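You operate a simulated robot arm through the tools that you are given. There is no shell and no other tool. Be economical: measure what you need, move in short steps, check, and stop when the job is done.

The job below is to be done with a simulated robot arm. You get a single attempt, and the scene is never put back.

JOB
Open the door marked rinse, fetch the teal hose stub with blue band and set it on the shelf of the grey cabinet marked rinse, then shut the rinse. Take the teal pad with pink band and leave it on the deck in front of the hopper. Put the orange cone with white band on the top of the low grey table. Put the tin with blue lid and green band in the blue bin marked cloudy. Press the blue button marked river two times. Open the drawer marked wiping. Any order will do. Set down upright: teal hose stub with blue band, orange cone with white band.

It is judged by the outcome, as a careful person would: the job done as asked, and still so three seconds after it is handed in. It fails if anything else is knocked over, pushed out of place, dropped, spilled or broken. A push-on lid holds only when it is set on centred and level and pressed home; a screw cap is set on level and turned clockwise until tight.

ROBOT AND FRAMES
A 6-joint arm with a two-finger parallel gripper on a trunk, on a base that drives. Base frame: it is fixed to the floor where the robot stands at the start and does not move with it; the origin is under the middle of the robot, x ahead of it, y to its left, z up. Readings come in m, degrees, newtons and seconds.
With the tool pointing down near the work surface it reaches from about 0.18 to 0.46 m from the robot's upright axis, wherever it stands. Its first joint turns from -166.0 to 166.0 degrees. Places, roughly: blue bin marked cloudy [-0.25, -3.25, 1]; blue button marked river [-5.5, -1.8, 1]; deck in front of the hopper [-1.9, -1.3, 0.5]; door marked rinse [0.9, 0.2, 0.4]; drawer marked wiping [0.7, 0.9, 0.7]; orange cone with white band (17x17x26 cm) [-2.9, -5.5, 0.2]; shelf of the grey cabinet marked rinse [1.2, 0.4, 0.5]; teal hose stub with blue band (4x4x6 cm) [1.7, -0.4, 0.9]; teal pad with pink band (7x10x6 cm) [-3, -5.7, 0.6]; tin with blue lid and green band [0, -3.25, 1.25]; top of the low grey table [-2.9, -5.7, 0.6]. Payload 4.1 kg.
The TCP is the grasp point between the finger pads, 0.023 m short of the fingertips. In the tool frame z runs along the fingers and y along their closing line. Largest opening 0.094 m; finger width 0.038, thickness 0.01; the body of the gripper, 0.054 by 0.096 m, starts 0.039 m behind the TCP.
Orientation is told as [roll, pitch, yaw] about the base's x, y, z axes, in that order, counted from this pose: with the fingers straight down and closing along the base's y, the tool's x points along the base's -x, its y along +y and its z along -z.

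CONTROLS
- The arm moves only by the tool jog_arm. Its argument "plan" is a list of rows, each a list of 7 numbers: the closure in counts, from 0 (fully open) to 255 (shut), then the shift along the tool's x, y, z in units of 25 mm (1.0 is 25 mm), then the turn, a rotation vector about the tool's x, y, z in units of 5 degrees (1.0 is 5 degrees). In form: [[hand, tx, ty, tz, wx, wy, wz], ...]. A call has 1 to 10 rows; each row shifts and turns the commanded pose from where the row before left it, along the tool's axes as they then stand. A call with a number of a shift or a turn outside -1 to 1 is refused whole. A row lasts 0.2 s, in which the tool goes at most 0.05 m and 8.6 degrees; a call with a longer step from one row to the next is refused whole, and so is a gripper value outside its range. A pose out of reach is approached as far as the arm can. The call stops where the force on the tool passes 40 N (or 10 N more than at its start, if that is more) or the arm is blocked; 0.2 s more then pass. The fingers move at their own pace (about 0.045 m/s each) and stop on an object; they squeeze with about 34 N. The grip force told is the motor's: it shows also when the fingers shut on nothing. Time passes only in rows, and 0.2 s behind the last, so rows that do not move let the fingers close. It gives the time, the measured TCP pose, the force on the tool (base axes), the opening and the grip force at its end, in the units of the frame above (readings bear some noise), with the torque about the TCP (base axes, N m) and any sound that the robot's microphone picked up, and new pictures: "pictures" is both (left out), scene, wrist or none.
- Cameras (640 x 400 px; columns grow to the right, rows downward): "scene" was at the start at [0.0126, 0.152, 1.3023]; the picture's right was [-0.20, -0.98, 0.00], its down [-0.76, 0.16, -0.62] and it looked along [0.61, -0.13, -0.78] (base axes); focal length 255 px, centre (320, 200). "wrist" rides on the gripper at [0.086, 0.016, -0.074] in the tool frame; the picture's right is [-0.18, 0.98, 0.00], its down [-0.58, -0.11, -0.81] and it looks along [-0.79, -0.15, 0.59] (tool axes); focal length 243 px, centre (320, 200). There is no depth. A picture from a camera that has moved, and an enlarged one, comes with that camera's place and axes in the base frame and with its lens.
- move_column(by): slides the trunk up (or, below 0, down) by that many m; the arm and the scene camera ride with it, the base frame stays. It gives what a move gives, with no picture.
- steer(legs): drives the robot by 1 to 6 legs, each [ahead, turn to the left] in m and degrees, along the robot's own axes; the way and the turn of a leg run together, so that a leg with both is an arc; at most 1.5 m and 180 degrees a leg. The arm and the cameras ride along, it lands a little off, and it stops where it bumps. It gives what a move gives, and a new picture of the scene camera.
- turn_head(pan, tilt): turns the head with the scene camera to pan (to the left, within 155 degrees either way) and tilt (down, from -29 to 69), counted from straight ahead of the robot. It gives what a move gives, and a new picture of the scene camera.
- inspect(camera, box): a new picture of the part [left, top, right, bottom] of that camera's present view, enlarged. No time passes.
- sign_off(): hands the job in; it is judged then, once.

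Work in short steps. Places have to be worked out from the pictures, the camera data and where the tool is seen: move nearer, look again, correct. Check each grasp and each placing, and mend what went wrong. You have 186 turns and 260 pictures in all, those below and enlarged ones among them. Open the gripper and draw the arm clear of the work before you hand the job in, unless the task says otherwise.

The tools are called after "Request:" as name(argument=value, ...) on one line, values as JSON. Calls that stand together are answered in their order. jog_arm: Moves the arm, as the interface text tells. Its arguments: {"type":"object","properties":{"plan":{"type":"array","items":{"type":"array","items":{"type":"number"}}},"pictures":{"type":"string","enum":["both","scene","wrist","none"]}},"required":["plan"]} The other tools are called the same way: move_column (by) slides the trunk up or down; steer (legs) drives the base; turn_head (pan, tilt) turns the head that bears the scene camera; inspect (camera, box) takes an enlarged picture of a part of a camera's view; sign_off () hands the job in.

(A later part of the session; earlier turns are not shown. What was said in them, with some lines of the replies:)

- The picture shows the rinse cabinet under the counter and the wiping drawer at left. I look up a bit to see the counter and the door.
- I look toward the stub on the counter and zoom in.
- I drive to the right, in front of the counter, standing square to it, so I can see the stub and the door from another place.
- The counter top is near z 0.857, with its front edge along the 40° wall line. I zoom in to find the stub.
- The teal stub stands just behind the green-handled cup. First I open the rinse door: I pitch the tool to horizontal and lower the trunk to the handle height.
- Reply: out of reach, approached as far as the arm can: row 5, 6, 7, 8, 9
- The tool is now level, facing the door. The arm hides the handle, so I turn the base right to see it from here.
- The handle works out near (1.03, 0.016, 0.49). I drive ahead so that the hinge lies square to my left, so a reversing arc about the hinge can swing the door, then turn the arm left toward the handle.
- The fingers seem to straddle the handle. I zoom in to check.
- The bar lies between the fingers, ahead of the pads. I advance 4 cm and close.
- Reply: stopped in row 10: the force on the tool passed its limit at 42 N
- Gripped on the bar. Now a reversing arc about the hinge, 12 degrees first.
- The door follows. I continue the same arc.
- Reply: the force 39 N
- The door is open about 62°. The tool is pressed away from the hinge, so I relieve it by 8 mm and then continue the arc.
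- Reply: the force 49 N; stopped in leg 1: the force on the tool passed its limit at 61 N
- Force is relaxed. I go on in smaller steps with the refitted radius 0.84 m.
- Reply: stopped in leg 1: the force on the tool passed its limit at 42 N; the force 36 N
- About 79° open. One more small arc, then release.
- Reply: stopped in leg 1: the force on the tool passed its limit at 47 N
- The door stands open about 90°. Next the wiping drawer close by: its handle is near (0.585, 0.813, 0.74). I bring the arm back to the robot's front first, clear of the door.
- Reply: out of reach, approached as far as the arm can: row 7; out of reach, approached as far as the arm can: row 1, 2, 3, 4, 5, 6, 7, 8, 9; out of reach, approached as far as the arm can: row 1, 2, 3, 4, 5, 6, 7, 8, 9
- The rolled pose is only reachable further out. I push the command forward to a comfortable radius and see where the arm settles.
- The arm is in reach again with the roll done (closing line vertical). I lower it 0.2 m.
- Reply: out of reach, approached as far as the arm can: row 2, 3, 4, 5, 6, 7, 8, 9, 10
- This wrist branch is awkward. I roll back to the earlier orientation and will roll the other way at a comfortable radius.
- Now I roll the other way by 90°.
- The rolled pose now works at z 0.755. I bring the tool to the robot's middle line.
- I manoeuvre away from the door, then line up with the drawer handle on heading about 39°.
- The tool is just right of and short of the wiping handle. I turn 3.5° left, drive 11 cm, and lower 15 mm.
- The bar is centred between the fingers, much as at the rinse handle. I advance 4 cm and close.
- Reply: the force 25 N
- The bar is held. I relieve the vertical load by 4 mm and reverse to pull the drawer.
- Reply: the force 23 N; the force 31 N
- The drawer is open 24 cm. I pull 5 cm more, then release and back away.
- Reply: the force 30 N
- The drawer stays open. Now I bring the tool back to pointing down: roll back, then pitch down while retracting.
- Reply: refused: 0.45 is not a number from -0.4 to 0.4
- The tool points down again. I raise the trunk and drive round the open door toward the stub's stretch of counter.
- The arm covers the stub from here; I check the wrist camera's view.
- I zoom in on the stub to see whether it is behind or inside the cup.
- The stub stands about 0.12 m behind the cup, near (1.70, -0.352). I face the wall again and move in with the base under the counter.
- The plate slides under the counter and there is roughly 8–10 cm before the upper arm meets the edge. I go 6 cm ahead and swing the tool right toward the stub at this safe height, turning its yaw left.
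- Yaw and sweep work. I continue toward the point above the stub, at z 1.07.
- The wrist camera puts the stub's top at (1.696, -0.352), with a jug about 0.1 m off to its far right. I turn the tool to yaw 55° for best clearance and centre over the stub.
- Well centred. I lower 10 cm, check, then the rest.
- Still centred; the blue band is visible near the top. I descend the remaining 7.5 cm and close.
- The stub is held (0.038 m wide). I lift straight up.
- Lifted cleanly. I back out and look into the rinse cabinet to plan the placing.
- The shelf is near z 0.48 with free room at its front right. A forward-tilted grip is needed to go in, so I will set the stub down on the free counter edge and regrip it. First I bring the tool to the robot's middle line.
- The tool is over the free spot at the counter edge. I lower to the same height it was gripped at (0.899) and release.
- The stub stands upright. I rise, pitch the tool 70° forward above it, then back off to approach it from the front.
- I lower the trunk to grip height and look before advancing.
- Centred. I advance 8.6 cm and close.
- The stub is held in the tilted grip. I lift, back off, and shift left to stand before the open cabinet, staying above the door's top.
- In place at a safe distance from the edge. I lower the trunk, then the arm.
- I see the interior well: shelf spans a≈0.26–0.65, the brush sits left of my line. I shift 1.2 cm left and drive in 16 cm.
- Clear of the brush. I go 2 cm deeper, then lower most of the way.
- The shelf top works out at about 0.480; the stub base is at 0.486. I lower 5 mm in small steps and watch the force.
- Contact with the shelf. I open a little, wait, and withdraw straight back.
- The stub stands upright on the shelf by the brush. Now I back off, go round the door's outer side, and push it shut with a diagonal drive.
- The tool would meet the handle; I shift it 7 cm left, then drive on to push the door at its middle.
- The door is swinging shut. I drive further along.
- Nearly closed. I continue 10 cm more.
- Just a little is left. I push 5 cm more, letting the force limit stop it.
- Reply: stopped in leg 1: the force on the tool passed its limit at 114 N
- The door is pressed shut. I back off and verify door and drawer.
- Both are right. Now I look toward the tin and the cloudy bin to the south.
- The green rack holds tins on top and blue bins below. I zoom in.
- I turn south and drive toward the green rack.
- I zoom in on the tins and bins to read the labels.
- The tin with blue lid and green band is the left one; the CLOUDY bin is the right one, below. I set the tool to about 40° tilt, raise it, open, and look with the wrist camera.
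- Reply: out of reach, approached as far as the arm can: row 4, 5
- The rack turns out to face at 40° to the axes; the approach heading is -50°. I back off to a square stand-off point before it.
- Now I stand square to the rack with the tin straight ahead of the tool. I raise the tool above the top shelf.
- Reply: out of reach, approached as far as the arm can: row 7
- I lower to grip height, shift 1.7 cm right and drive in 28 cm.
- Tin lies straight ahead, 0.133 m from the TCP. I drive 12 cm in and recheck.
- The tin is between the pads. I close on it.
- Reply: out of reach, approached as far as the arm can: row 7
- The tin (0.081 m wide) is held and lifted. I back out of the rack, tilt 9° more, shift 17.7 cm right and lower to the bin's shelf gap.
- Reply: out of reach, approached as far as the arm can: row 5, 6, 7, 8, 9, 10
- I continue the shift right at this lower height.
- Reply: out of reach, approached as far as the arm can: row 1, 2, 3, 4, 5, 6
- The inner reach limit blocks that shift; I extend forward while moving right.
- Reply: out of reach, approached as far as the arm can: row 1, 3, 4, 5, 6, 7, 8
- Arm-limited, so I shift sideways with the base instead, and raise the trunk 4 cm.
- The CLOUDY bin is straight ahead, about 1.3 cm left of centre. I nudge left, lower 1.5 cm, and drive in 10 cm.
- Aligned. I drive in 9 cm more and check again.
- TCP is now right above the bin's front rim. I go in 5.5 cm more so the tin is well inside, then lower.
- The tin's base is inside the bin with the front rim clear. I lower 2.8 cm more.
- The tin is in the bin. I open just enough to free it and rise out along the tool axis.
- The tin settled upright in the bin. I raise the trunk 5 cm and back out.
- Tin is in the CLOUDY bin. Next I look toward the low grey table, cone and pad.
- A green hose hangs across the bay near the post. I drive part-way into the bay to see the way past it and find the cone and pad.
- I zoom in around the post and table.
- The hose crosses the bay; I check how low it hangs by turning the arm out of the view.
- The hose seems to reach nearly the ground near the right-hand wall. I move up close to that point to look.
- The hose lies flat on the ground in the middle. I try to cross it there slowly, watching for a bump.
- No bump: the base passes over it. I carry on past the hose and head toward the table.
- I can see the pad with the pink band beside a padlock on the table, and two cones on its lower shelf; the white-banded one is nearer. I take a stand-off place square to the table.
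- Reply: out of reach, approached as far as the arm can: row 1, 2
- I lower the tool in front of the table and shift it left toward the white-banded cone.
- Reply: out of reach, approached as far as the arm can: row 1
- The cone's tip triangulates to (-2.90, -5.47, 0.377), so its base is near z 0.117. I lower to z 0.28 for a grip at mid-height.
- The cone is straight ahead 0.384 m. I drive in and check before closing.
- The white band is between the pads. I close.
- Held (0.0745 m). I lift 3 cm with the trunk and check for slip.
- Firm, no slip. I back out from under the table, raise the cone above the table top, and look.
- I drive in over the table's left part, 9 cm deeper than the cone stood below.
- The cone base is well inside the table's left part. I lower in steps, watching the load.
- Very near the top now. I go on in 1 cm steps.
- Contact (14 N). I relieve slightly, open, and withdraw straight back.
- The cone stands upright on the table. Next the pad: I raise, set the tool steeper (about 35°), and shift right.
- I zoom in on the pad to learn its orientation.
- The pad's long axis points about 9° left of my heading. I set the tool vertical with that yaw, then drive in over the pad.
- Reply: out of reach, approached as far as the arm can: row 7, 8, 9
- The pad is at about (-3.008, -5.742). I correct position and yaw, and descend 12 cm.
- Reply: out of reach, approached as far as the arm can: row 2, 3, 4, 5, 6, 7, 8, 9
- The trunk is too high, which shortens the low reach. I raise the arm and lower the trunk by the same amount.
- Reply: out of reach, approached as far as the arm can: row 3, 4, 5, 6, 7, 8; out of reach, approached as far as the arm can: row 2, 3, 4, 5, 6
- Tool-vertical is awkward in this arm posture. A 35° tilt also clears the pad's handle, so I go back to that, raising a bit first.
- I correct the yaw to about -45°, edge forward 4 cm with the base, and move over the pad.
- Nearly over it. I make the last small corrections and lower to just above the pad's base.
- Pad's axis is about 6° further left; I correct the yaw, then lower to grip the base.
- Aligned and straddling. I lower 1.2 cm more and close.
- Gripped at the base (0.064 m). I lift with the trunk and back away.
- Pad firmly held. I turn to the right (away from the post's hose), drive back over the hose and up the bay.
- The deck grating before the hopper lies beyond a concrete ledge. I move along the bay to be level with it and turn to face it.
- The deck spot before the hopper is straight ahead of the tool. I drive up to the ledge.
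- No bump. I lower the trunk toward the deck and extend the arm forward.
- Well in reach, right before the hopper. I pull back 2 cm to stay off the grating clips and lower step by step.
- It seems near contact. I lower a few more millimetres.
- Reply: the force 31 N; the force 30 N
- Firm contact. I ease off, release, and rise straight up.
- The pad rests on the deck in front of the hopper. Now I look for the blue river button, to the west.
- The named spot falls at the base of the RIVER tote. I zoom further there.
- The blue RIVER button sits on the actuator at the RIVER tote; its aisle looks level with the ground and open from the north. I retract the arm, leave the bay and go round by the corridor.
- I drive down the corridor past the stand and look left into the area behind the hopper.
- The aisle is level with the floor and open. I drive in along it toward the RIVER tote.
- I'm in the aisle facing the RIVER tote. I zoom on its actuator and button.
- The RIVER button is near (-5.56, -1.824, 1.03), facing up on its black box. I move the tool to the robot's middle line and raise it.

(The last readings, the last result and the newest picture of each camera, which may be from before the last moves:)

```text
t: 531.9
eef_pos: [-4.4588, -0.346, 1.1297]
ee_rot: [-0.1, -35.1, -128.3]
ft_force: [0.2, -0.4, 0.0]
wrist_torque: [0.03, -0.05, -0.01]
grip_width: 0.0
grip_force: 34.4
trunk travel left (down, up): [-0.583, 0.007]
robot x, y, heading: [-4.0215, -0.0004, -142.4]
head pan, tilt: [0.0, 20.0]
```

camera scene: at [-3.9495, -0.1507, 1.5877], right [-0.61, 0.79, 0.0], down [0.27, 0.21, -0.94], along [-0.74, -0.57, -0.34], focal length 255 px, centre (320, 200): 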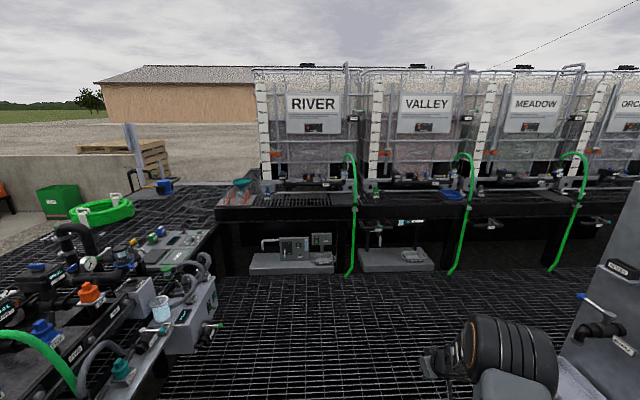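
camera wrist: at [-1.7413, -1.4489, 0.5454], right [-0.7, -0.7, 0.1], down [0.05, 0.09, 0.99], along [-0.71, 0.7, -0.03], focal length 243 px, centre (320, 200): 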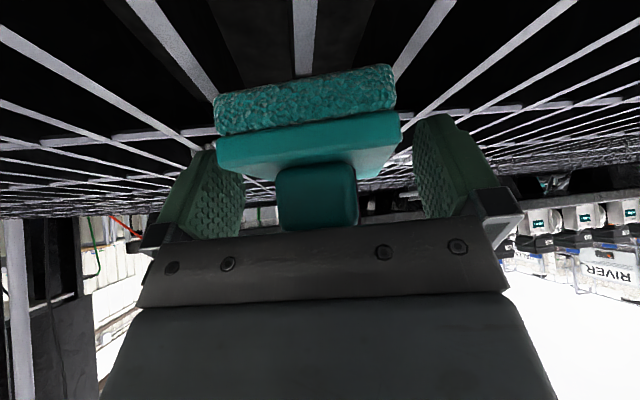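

Tool is centred and high enough. I drive to a stand-off before the RIVER tote.

Request:
steer(legs=[[0, 20], [1.28, 0], [0, -17.5]])

Request:
turn_head(pan=0, tilt=35)

Request:
inspect(camera="wrist", box=[0, 0, 640, 400])

```text
t: 540.3
eef_pos: [-5.1349, -1.4282, 1.1298]
ee_rot: [-0.1, -35.1, -126.6]
ft_force: [0.5, -0.1, 0.3]
wrist_torque: [0.04, -0.02, -0.02]
grip_width: 0.0
grip_force: 33.9
trunk travel left (down, up): [-0.583, 0.007]
robot x, y, heading: [-4.7106, -1.0699, -140.8]
head pan, tilt: [0.0, 20.0]
camera scene: at [-4.6324, -1.2174, 1.6577], right [-0.64, 0.77, 0.0], down [0.26, 0.22, -0.94], along [-0.72, -0.6, -0.34], focal length 255 px, centre (320, 200)
```

scene: 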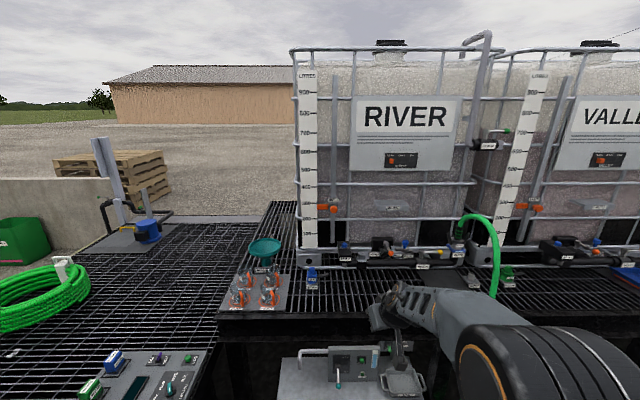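

```text
t: 541.1
eef_pos: [-5.1353, -1.4284, 1.1311]
ee_rot: [-0.1, -35.1, -126.6]
ft_force: [0.8, -0.2, -0.5]
wrist_torque: [0.0, 0.0, -0.01]
grip_width: 0.0002
grip_force: 34.5
trunk travel left (down, up): [-0.583, 0.007]
robot x, y, heading: [-4.7102, -1.0713, -140.5]
head pan, tilt: [0.0, 35.0]
camera scene: at [-4.6282, -1.2144, 1.6339], right [-0.64, 0.77, 0.0], down [0.44, 0.36, -0.82], along [-0.63, -0.52, -0.57], focal length 255 px, centre (320, 200)
```

scene: 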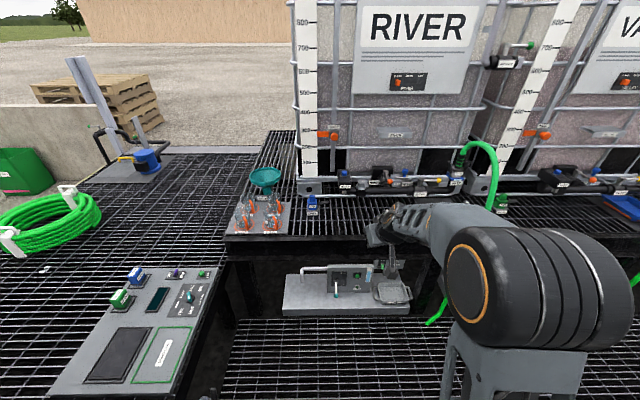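

```text
1.00 times, centred on (320, 200) of wrist (not enlarged: the box is as wide or as high as the picture)
camera zoom: at [-5.0544, -1.3473, 1.1411], right [0.7, -0.71, 0.1], down [-0.09, 0.05, 0.99], along [-0.71, -0.7, -0.03], focal length 243 px, centre (320, 200)
```

zoom: 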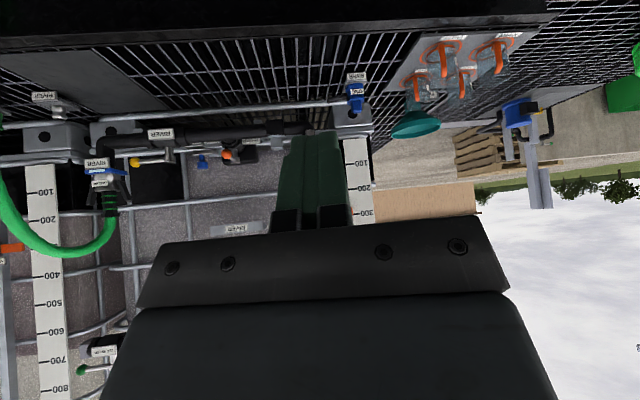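

I zoom in on the button from the scene camera.

Request:
inspect(camera="scene", box=[290, 140, 420, 230])

```text
4.44 times, centred on (355, 185) of scene
camera zoom: at [-4.6282, -1.2144, 1.6339], right [-0.64, 0.77, 0.0], down [0.44, 0.36, -0.82], along [-0.63, -0.52, -0.57], focal length 1134 px, centre (164, 267)
```

zoom: 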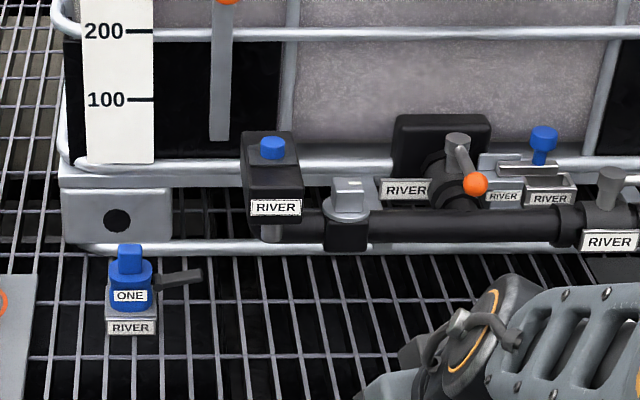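

The button works out at about (-5.568, -1.833, 1.02): 0.589 m ahead and 4 cm left of the tool. I drive 0.44 m in.

Request:
steer(legs=[[0.44, 0]])

Request:
inspect(camera="scene", box=[270, 150, 450, 290])

Request:
inspect(camera="wrist", box=[0, 0, 640, 400])

```text
t: 543.8
eef_pos: [-5.4714, -1.7087, 1.1295]
ee_rot: [-0.1, -35.1, -126.3]
ft_force: [0.1, 0.3, 0.4]
wrist_torque: [0.0, 0.03, -0.01]
grip_width: 0.0
grip_force: 33.5
trunk travel left (down, up): [-0.583, 0.007]
robot x, y, heading: [-5.0441, -1.3477, -140.4]
head pan, tilt: [0.0, 35.0]
camera scene: at [-4.9652, -1.4933, 1.6338], right [-0.64, 0.77, 0.0], down [0.44, 0.37, -0.82], along [-0.63, -0.52, -0.57], focal length 255 px, centre (320, 200)
```

scene: 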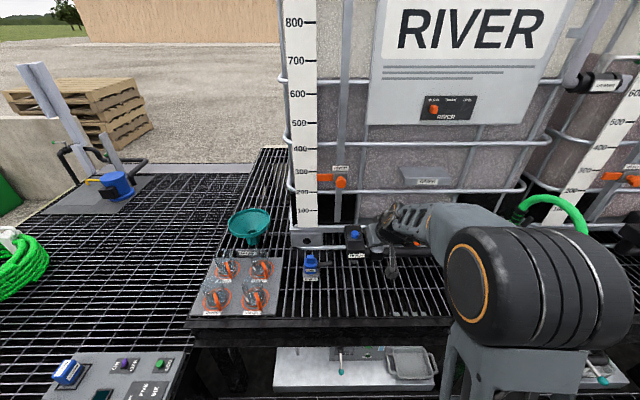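

```text
2.86 times, centred on (360, 220) of scene
camera zoom: at [-4.9652, -1.4933, 1.6338], right [-0.64, 0.77, 0.0], down [0.44, 0.37, -0.82], along [-0.63, -0.52, -0.57], focal length 729 px, centre (206, 143)
```

zoom: 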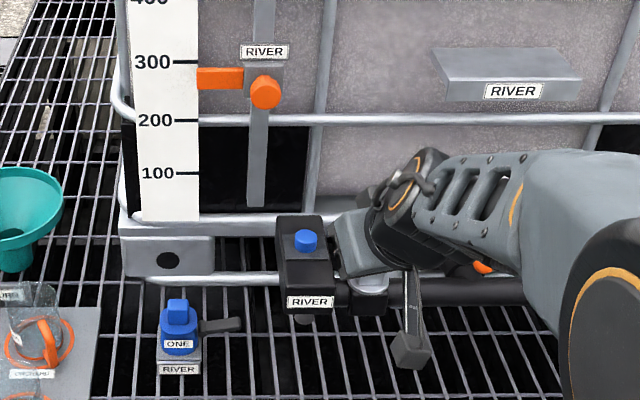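

```text
1.00 times, centred on (320, 200) of wrist (not enlarged: the box is as wide or as high as the picture)
camera zoom: at [-5.3908, -1.6275, 1.1409], right [0.7, -0.71, 0.1], down [-0.09, 0.05, 0.99], along [-0.71, -0.71, -0.03], focal length 243 px, centre (320, 200)
```

zoom: 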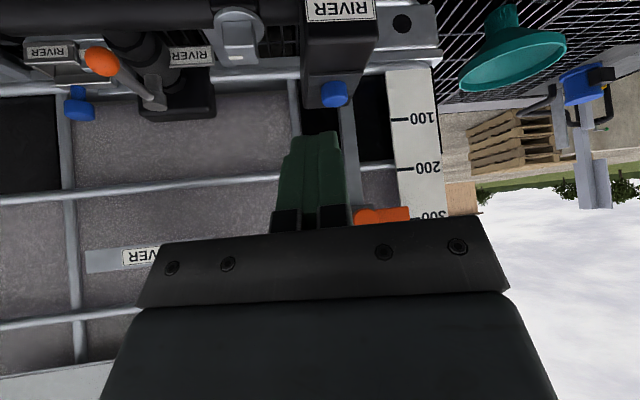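

Both cameras place the button at (-5.55, -1.82, 1.03), dead ahead of the tool by 0.139 m. I move over it.

Request:
jog_arm(plan=[[255, -0.76, 0, 0.532, 0, 0, 0], [255, -0.76, 0, 0.532, 0, 0, 0], [255, -0.76, 0, 0.532, 0, 0, 0], [255, -0.76, 0, 0.532, 0, 0, 0], [255, -0.76, 0, 0.532, 0, 0, 0], [255, -0.7, 0, 0.49, 0, 0, 0], [255, 0, 0, 0, 0, 0, 0]], pictures="wrist")

Request:
inspect(camera="scene", box=[300, 180, 420, 280])

```text
t: 545.4
eef_pos: [-5.5551, -1.8129, 1.1275]
ee_rot: [0.5, -35.4, -126.4]
ft_force: [-0.2, -0.3, 0.0]
wrist_torque: [0.01, -0.01, 0.03]
grip_width: 0.0
grip_force: 34.2
out of reach, approached as far as the arm can: row 6
trunk travel left (down, up): [-0.583, 0.007]
robot x, y, heading: [-5.0501, -1.3493, -140.1]
head pan, tilt: [0.0, 35.0]
camera wrist: at [-5.4751, -1.7309, 1.1379], right [0.71, -0.7, 0.11], down [-0.1, 0.06, 0.99], along [-0.7, -0.71, -0.02], focal length 243 px, centre (320, 200)
```

wrist: 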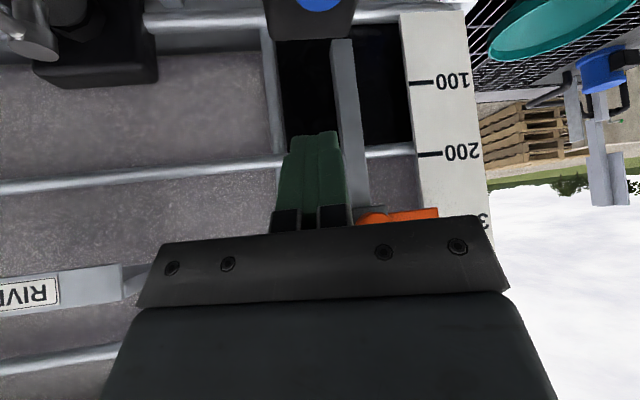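

```text
4.00 times, centred on (360, 230) of scene
camera zoom: at [-4.9648, -1.493, 1.6338], right [-0.64, 0.77, 0.0], down [0.44, 0.37, -0.82], along [-0.63, -0.52, -0.57], focal length 1021 px, centre (160, 80)
```

zoom: 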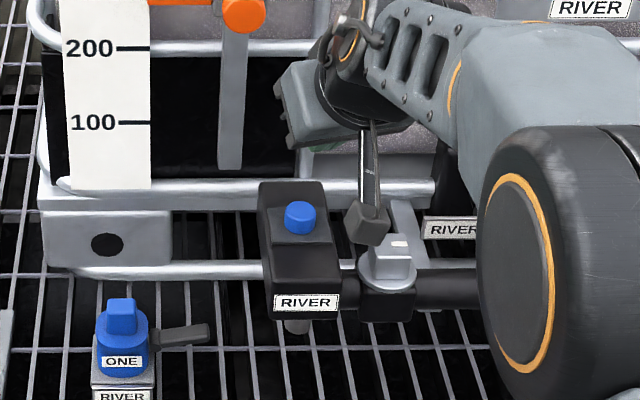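

I'm about 1 cm short and to the right. I edge the base forward 1.5 cm, shift left 1 cm, and lower to just above the button.

Request:
steer(legs=[[0.015, 0]])

Request:
jog_arm(plan=[[255, 0, 0.44, 0, 0, 0, 0], [255, 0.46, 0, 0.66, 0, 0, 0], [255, 0.46, 0, 0.66, 0, 0, 0], [255, 0, 0, 0, 0, 0, 0]], pictures="wrist")

Request:
inspect(camera="scene", box=[310, 190, 410, 270])

```text
t: 546.1
eef_pos: [-5.5673, -1.8234, 1.1269]
ee_rot: [0.6, -35.4, -126.3]
ft_force: [-0.6, 0.5, -0.4]
wrist_torque: [0.02, -0.01, 0.0]
grip_width: 0.0
grip_force: 34.0
trunk travel left (down, up): [-0.583, 0.007]
robot x, y, heading: [-5.061, -1.3571, -140.2]
head pan, tilt: [0.0, 35.0]
camera scene: at [-4.9771, -1.5032, 1.6337], right [-0.64, 0.77, 0.0], down [0.44, 0.37, -0.82], along [-0.63, -0.52, -0.57], focal length 255 px, centre (320, 200)
```

scene: 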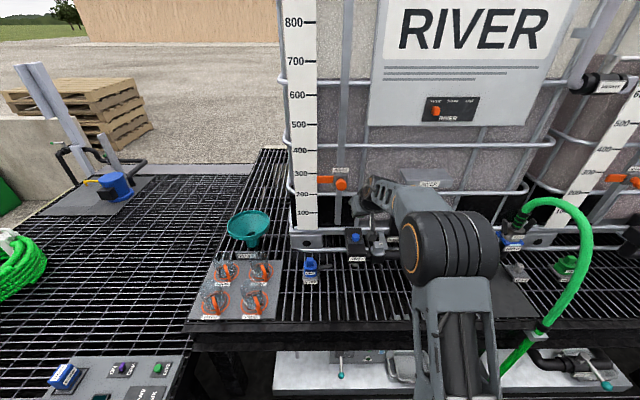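

```text
t: 547.1
eef_pos: [-5.5571, -1.8289, 1.0861]
ee_rot: [0.5, -35.4, -126.4]
ft_force: [-0.5, -0.4, -0.6]
wrist_torque: [-0.03, 0.0, -0.02]
grip_width: 0.0
grip_force: 34.3
trunk travel left (down, up): [-0.583, 0.007]
robot x, y, heading: [-5.0587, -1.354, -140.2]
head pan, tilt: [0.0, 35.0]
camera wrist: at [-5.4771, -1.748, 1.098], right [0.71, -0.7, 0.11], down [-0.1, 0.06, 0.99], along [-0.7, -0.71, -0.02], focal length 243 px, centre (320, 200)
```

wrist: 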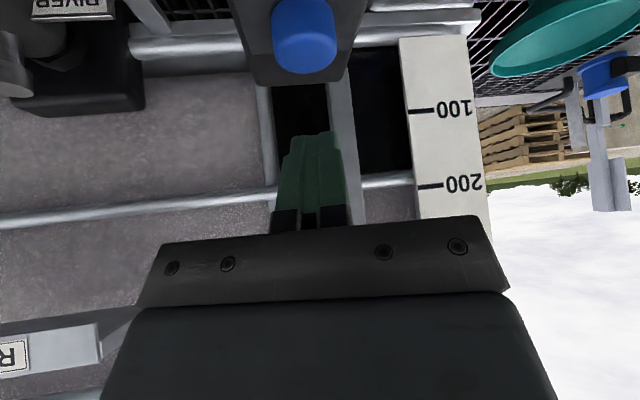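

```text
5.00 times, centred on (360, 230) of scene
camera zoom: at [-4.9762, -1.5024, 1.6338], right [-0.64, 0.77, 0.0], down [0.44, 0.37, -0.82], along [-0.63, -0.52, -0.57], focal length 1276 px, centre (120, 50)
```

zoom: 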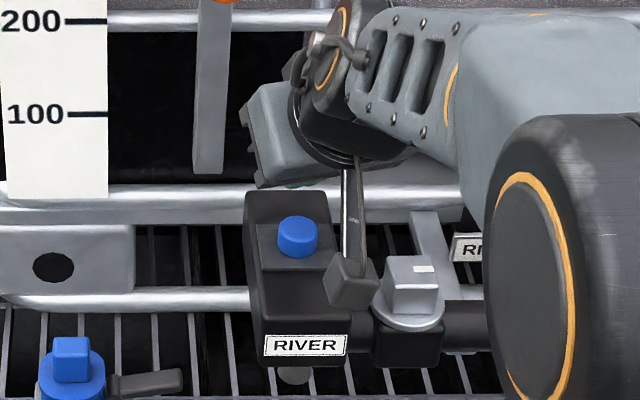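

Tool tip is above the button. I press down in small steps and read the force and sound.

Request:
jog_arm(plan=[[255, 0.4, 0, 0.57, 0, 0, 0], [255, 0.057, 0, 0.082, 0, 0, 0], [255, 0.057, 0, 0.082, 0, 0, 0], [255, 0.057, 0, 0.082, 0, 0, 0], [255, 0.057, 0, 0.082, 0, 0, 0]], pictures="wrist")

```text
t: 548.3
eef_pos: [-5.5567, -1.8293, 1.0596]
ee_rot: [0.5, -35.5, -126.4]
ft_force: [-1.2, -0.1, 2.1]
wrist_torque: [0.0, 0.05, 0.0]
grip_width: 0.0
grip_force: 33.4
trunk travel left (down, up): [-0.583, 0.007]
robot x, y, heading: [-5.0578, -1.3592, -140.2]
head pan, tilt: [0.0, 35.0]
heard: click
camera wrist: at [-5.4771, -1.7475, 1.0701], right [0.71, -0.7, 0.11], down [-0.1, 0.06, 0.99], along [-0.7, -0.71, -0.02], focal length 243 px, centre (320, 200)
```

wrist: 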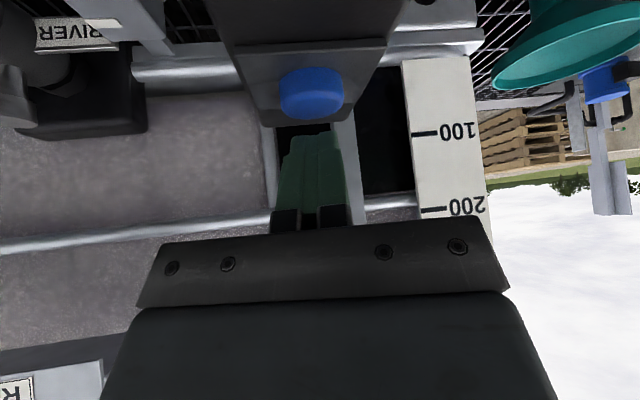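

A click: first press. I rise 2.5 cm to let the button release.

Request:
jog_arm(plan=[[255, -0.57, 0, -0.82, 0, 0, 0], [255, 0, 0, 0, 0, 0, 0], [255, 0, 0, 0, 0, 0, 0]], pictures="wrist")

```text
t: 549.1
eef_pos: [-5.5569, -1.829, 1.0839]
ee_rot: [0.5, -35.5, -126.4]
ft_force: [-0.6, 0.2, 0.5]
wrist_torque: [-0.02, -0.01, 0.02]
grip_width: 0.0
grip_force: 33.7
trunk travel left (down, up): [-0.583, 0.007]
robot x, y, heading: [-5.0598, -1.359, -140.2]
head pan, tilt: [0.0, 35.0]
camera wrist: at [-5.4772, -1.7472, 1.096], right [0.71, -0.7, 0.11], down [-0.1, 0.06, 0.99], along [-0.7, -0.71, -0.02], focal length 243 px, centre (320, 200)
```

wrist: 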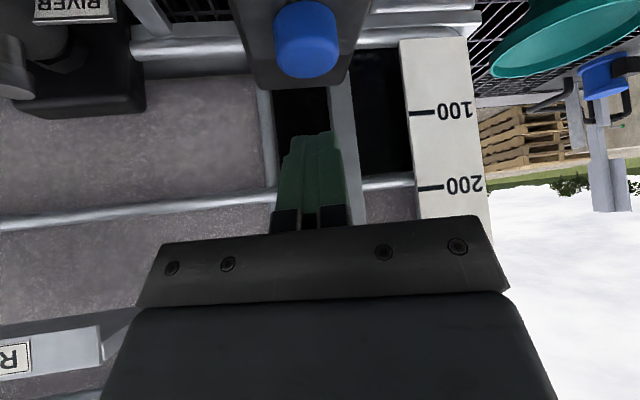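

Released. Second press, the same way.

Request:
jog_arm(plan=[[255, 0.36, 0, 0.52, 0, 0, 0], [255, 0.057, 0, 0.082, 0, 0, 0], [255, 0.057, 0, 0.082, 0, 0, 0], [255, 0.057, 0, 0.082, 0, 0, 0], [255, 0.04, 0, 0.055, 0, 0, 0]], pictures="none")

```text
t: 550.3
eef_pos: [-5.5572, -1.8291, 1.0599]
ee_rot: [0.5, -35.4, -126.3]
ft_force: [0.6, -1.4, 2.7]
wrist_torque: [-0.03, 0.0, 0.0]
grip_width: 0.0
grip_force: 34.3
trunk travel left (down, up): [-0.583, 0.007]
robot x, y, heading: [-5.0596, -1.3568, -140.5]
head pan, tilt: [0.0, 35.0]
heard: click
```

Second click. I rise, back away, and open the gripper.

Request:
jog_arm(plan=[[255, -0.57, 0, -0.82, 0, 0, 0], [255, -0.57, 0, -0.82, 0, 0, 0], [255, 0, 0, 0, 0, 0, 0]], pictures="none")

Request:
steer(legs=[[-0.4, 0]])

Request:
jog_arm(plan=[[0, 0, 0, 0, 0, 0, 0], [0, 0, 0, 0, 0, 0, 0], [0, 0, 0, 0, 0, 0, 0], [0, 0, 0, 0, 0, 0, 0]], pictures="none")

```text
t: 551.1
eef_pos: [-5.5567, -1.8291, 1.1098]
ee_rot: [0.4, -35.4, -126.4]
ft_force: [1.1, -0.6, -0.3]
wrist_torque: [0.01, 0.0, -0.01]
grip_width: 0.0
grip_force: 34.1
trunk travel left (down, up): [-0.583, 0.007]
robot x, y, heading: [-5.0588, -1.3586, -140.1]
head pan, tilt: [0.0, 35.0]
```

```text
t: 553.6
eef_pos: [-5.2562, -1.5756, 1.108]
ee_rot: [0.6, -35.4, -126.6]
ft_force: [-0.4, -0.7, -1.0]
wrist_torque: [0.03, -0.01, 0.0]
grip_width: 0.0
grip_force: 34.5
trunk travel left (down, up): [-0.583, 0.007]
robot x, y, heading: [-4.7582, -1.1076, -140.6]
head pan, tilt: [0.0, 35.0]
camera scene: at [-4.674, -1.2524, 1.6338], right [-0.64, 0.77, 0.0], down [0.44, 0.36, -0.82], along [-0.63, -0.52, -0.57], focal length 255 px, centre (320, 200)
```

scene: 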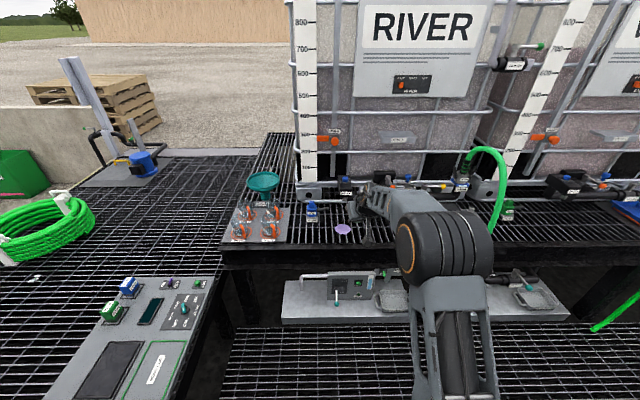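

```text
t: 554.6
eef_pos: [-5.2563, -1.5756, 1.1084]
ee_rot: [0.5, -35.5, -126.6]
ft_force: [0.2, 0.1, 0.0]
wrist_torque: [0.01, -0.03, 0.0]
grip_width: 0.0867
grip_force: 0.0
trunk travel left (down, up): [-0.583, 0.007]
robot x, y, heading: [-4.7549, -1.107, -140.9]
head pan, tilt: [0.0, 35.0]
```

A purple spot has appeared near the actuator; I zoom in to see what it is.

Request:
inspect(camera="scene", box=[290, 165, 420, 255])

```text
4.44 times, centred on (355, 210) of scene
camera zoom: at [-4.6744, -1.2528, 1.6338], right [-0.64, 0.77, 0.0], down [0.44, 0.36, -0.82], along [-0.63, -0.52, -0.57], focal length 1134 px, centre (164, 156)
```

zoom: 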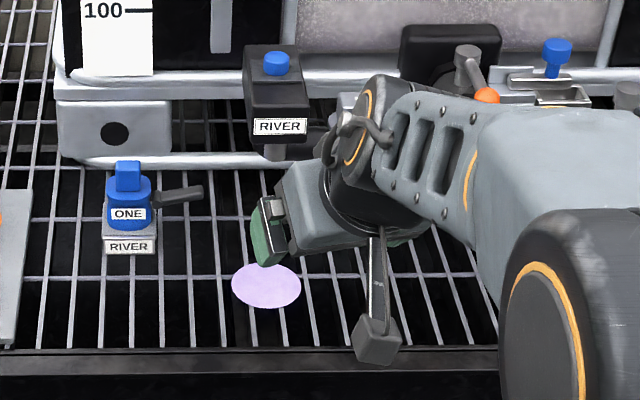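

Request:
sign_off()

```text
The job is handed in.
```

I finished every part of the job and handed it in, but the river button let out a purple spot of liquid onto the bench grating below it.

- **Hose stub:** it stands upright on the rinse shelf, next to the brush. I pushed the rinse door shut from the outside and could not see the stub again after that. The final push reached 114 N.
- **Wiping drawer:** it is pulled open about 30 cm.
- **Tin:** it sits upright in the bin marked cloudy.
- **Cone:** the white-banded cone stands upright on the left part of the low grey table.
- **Pad:** it lies on the deck grating in front of the hopper.
- **River button:** I pressed it twice and heard a click each time. The purple spot appeared afterwards, and I left it there.

I drove the base over the green hose lying on the bay floor, once on the way in and once on the way out. It did not catch, and I saw nothing else moved or knocked over.
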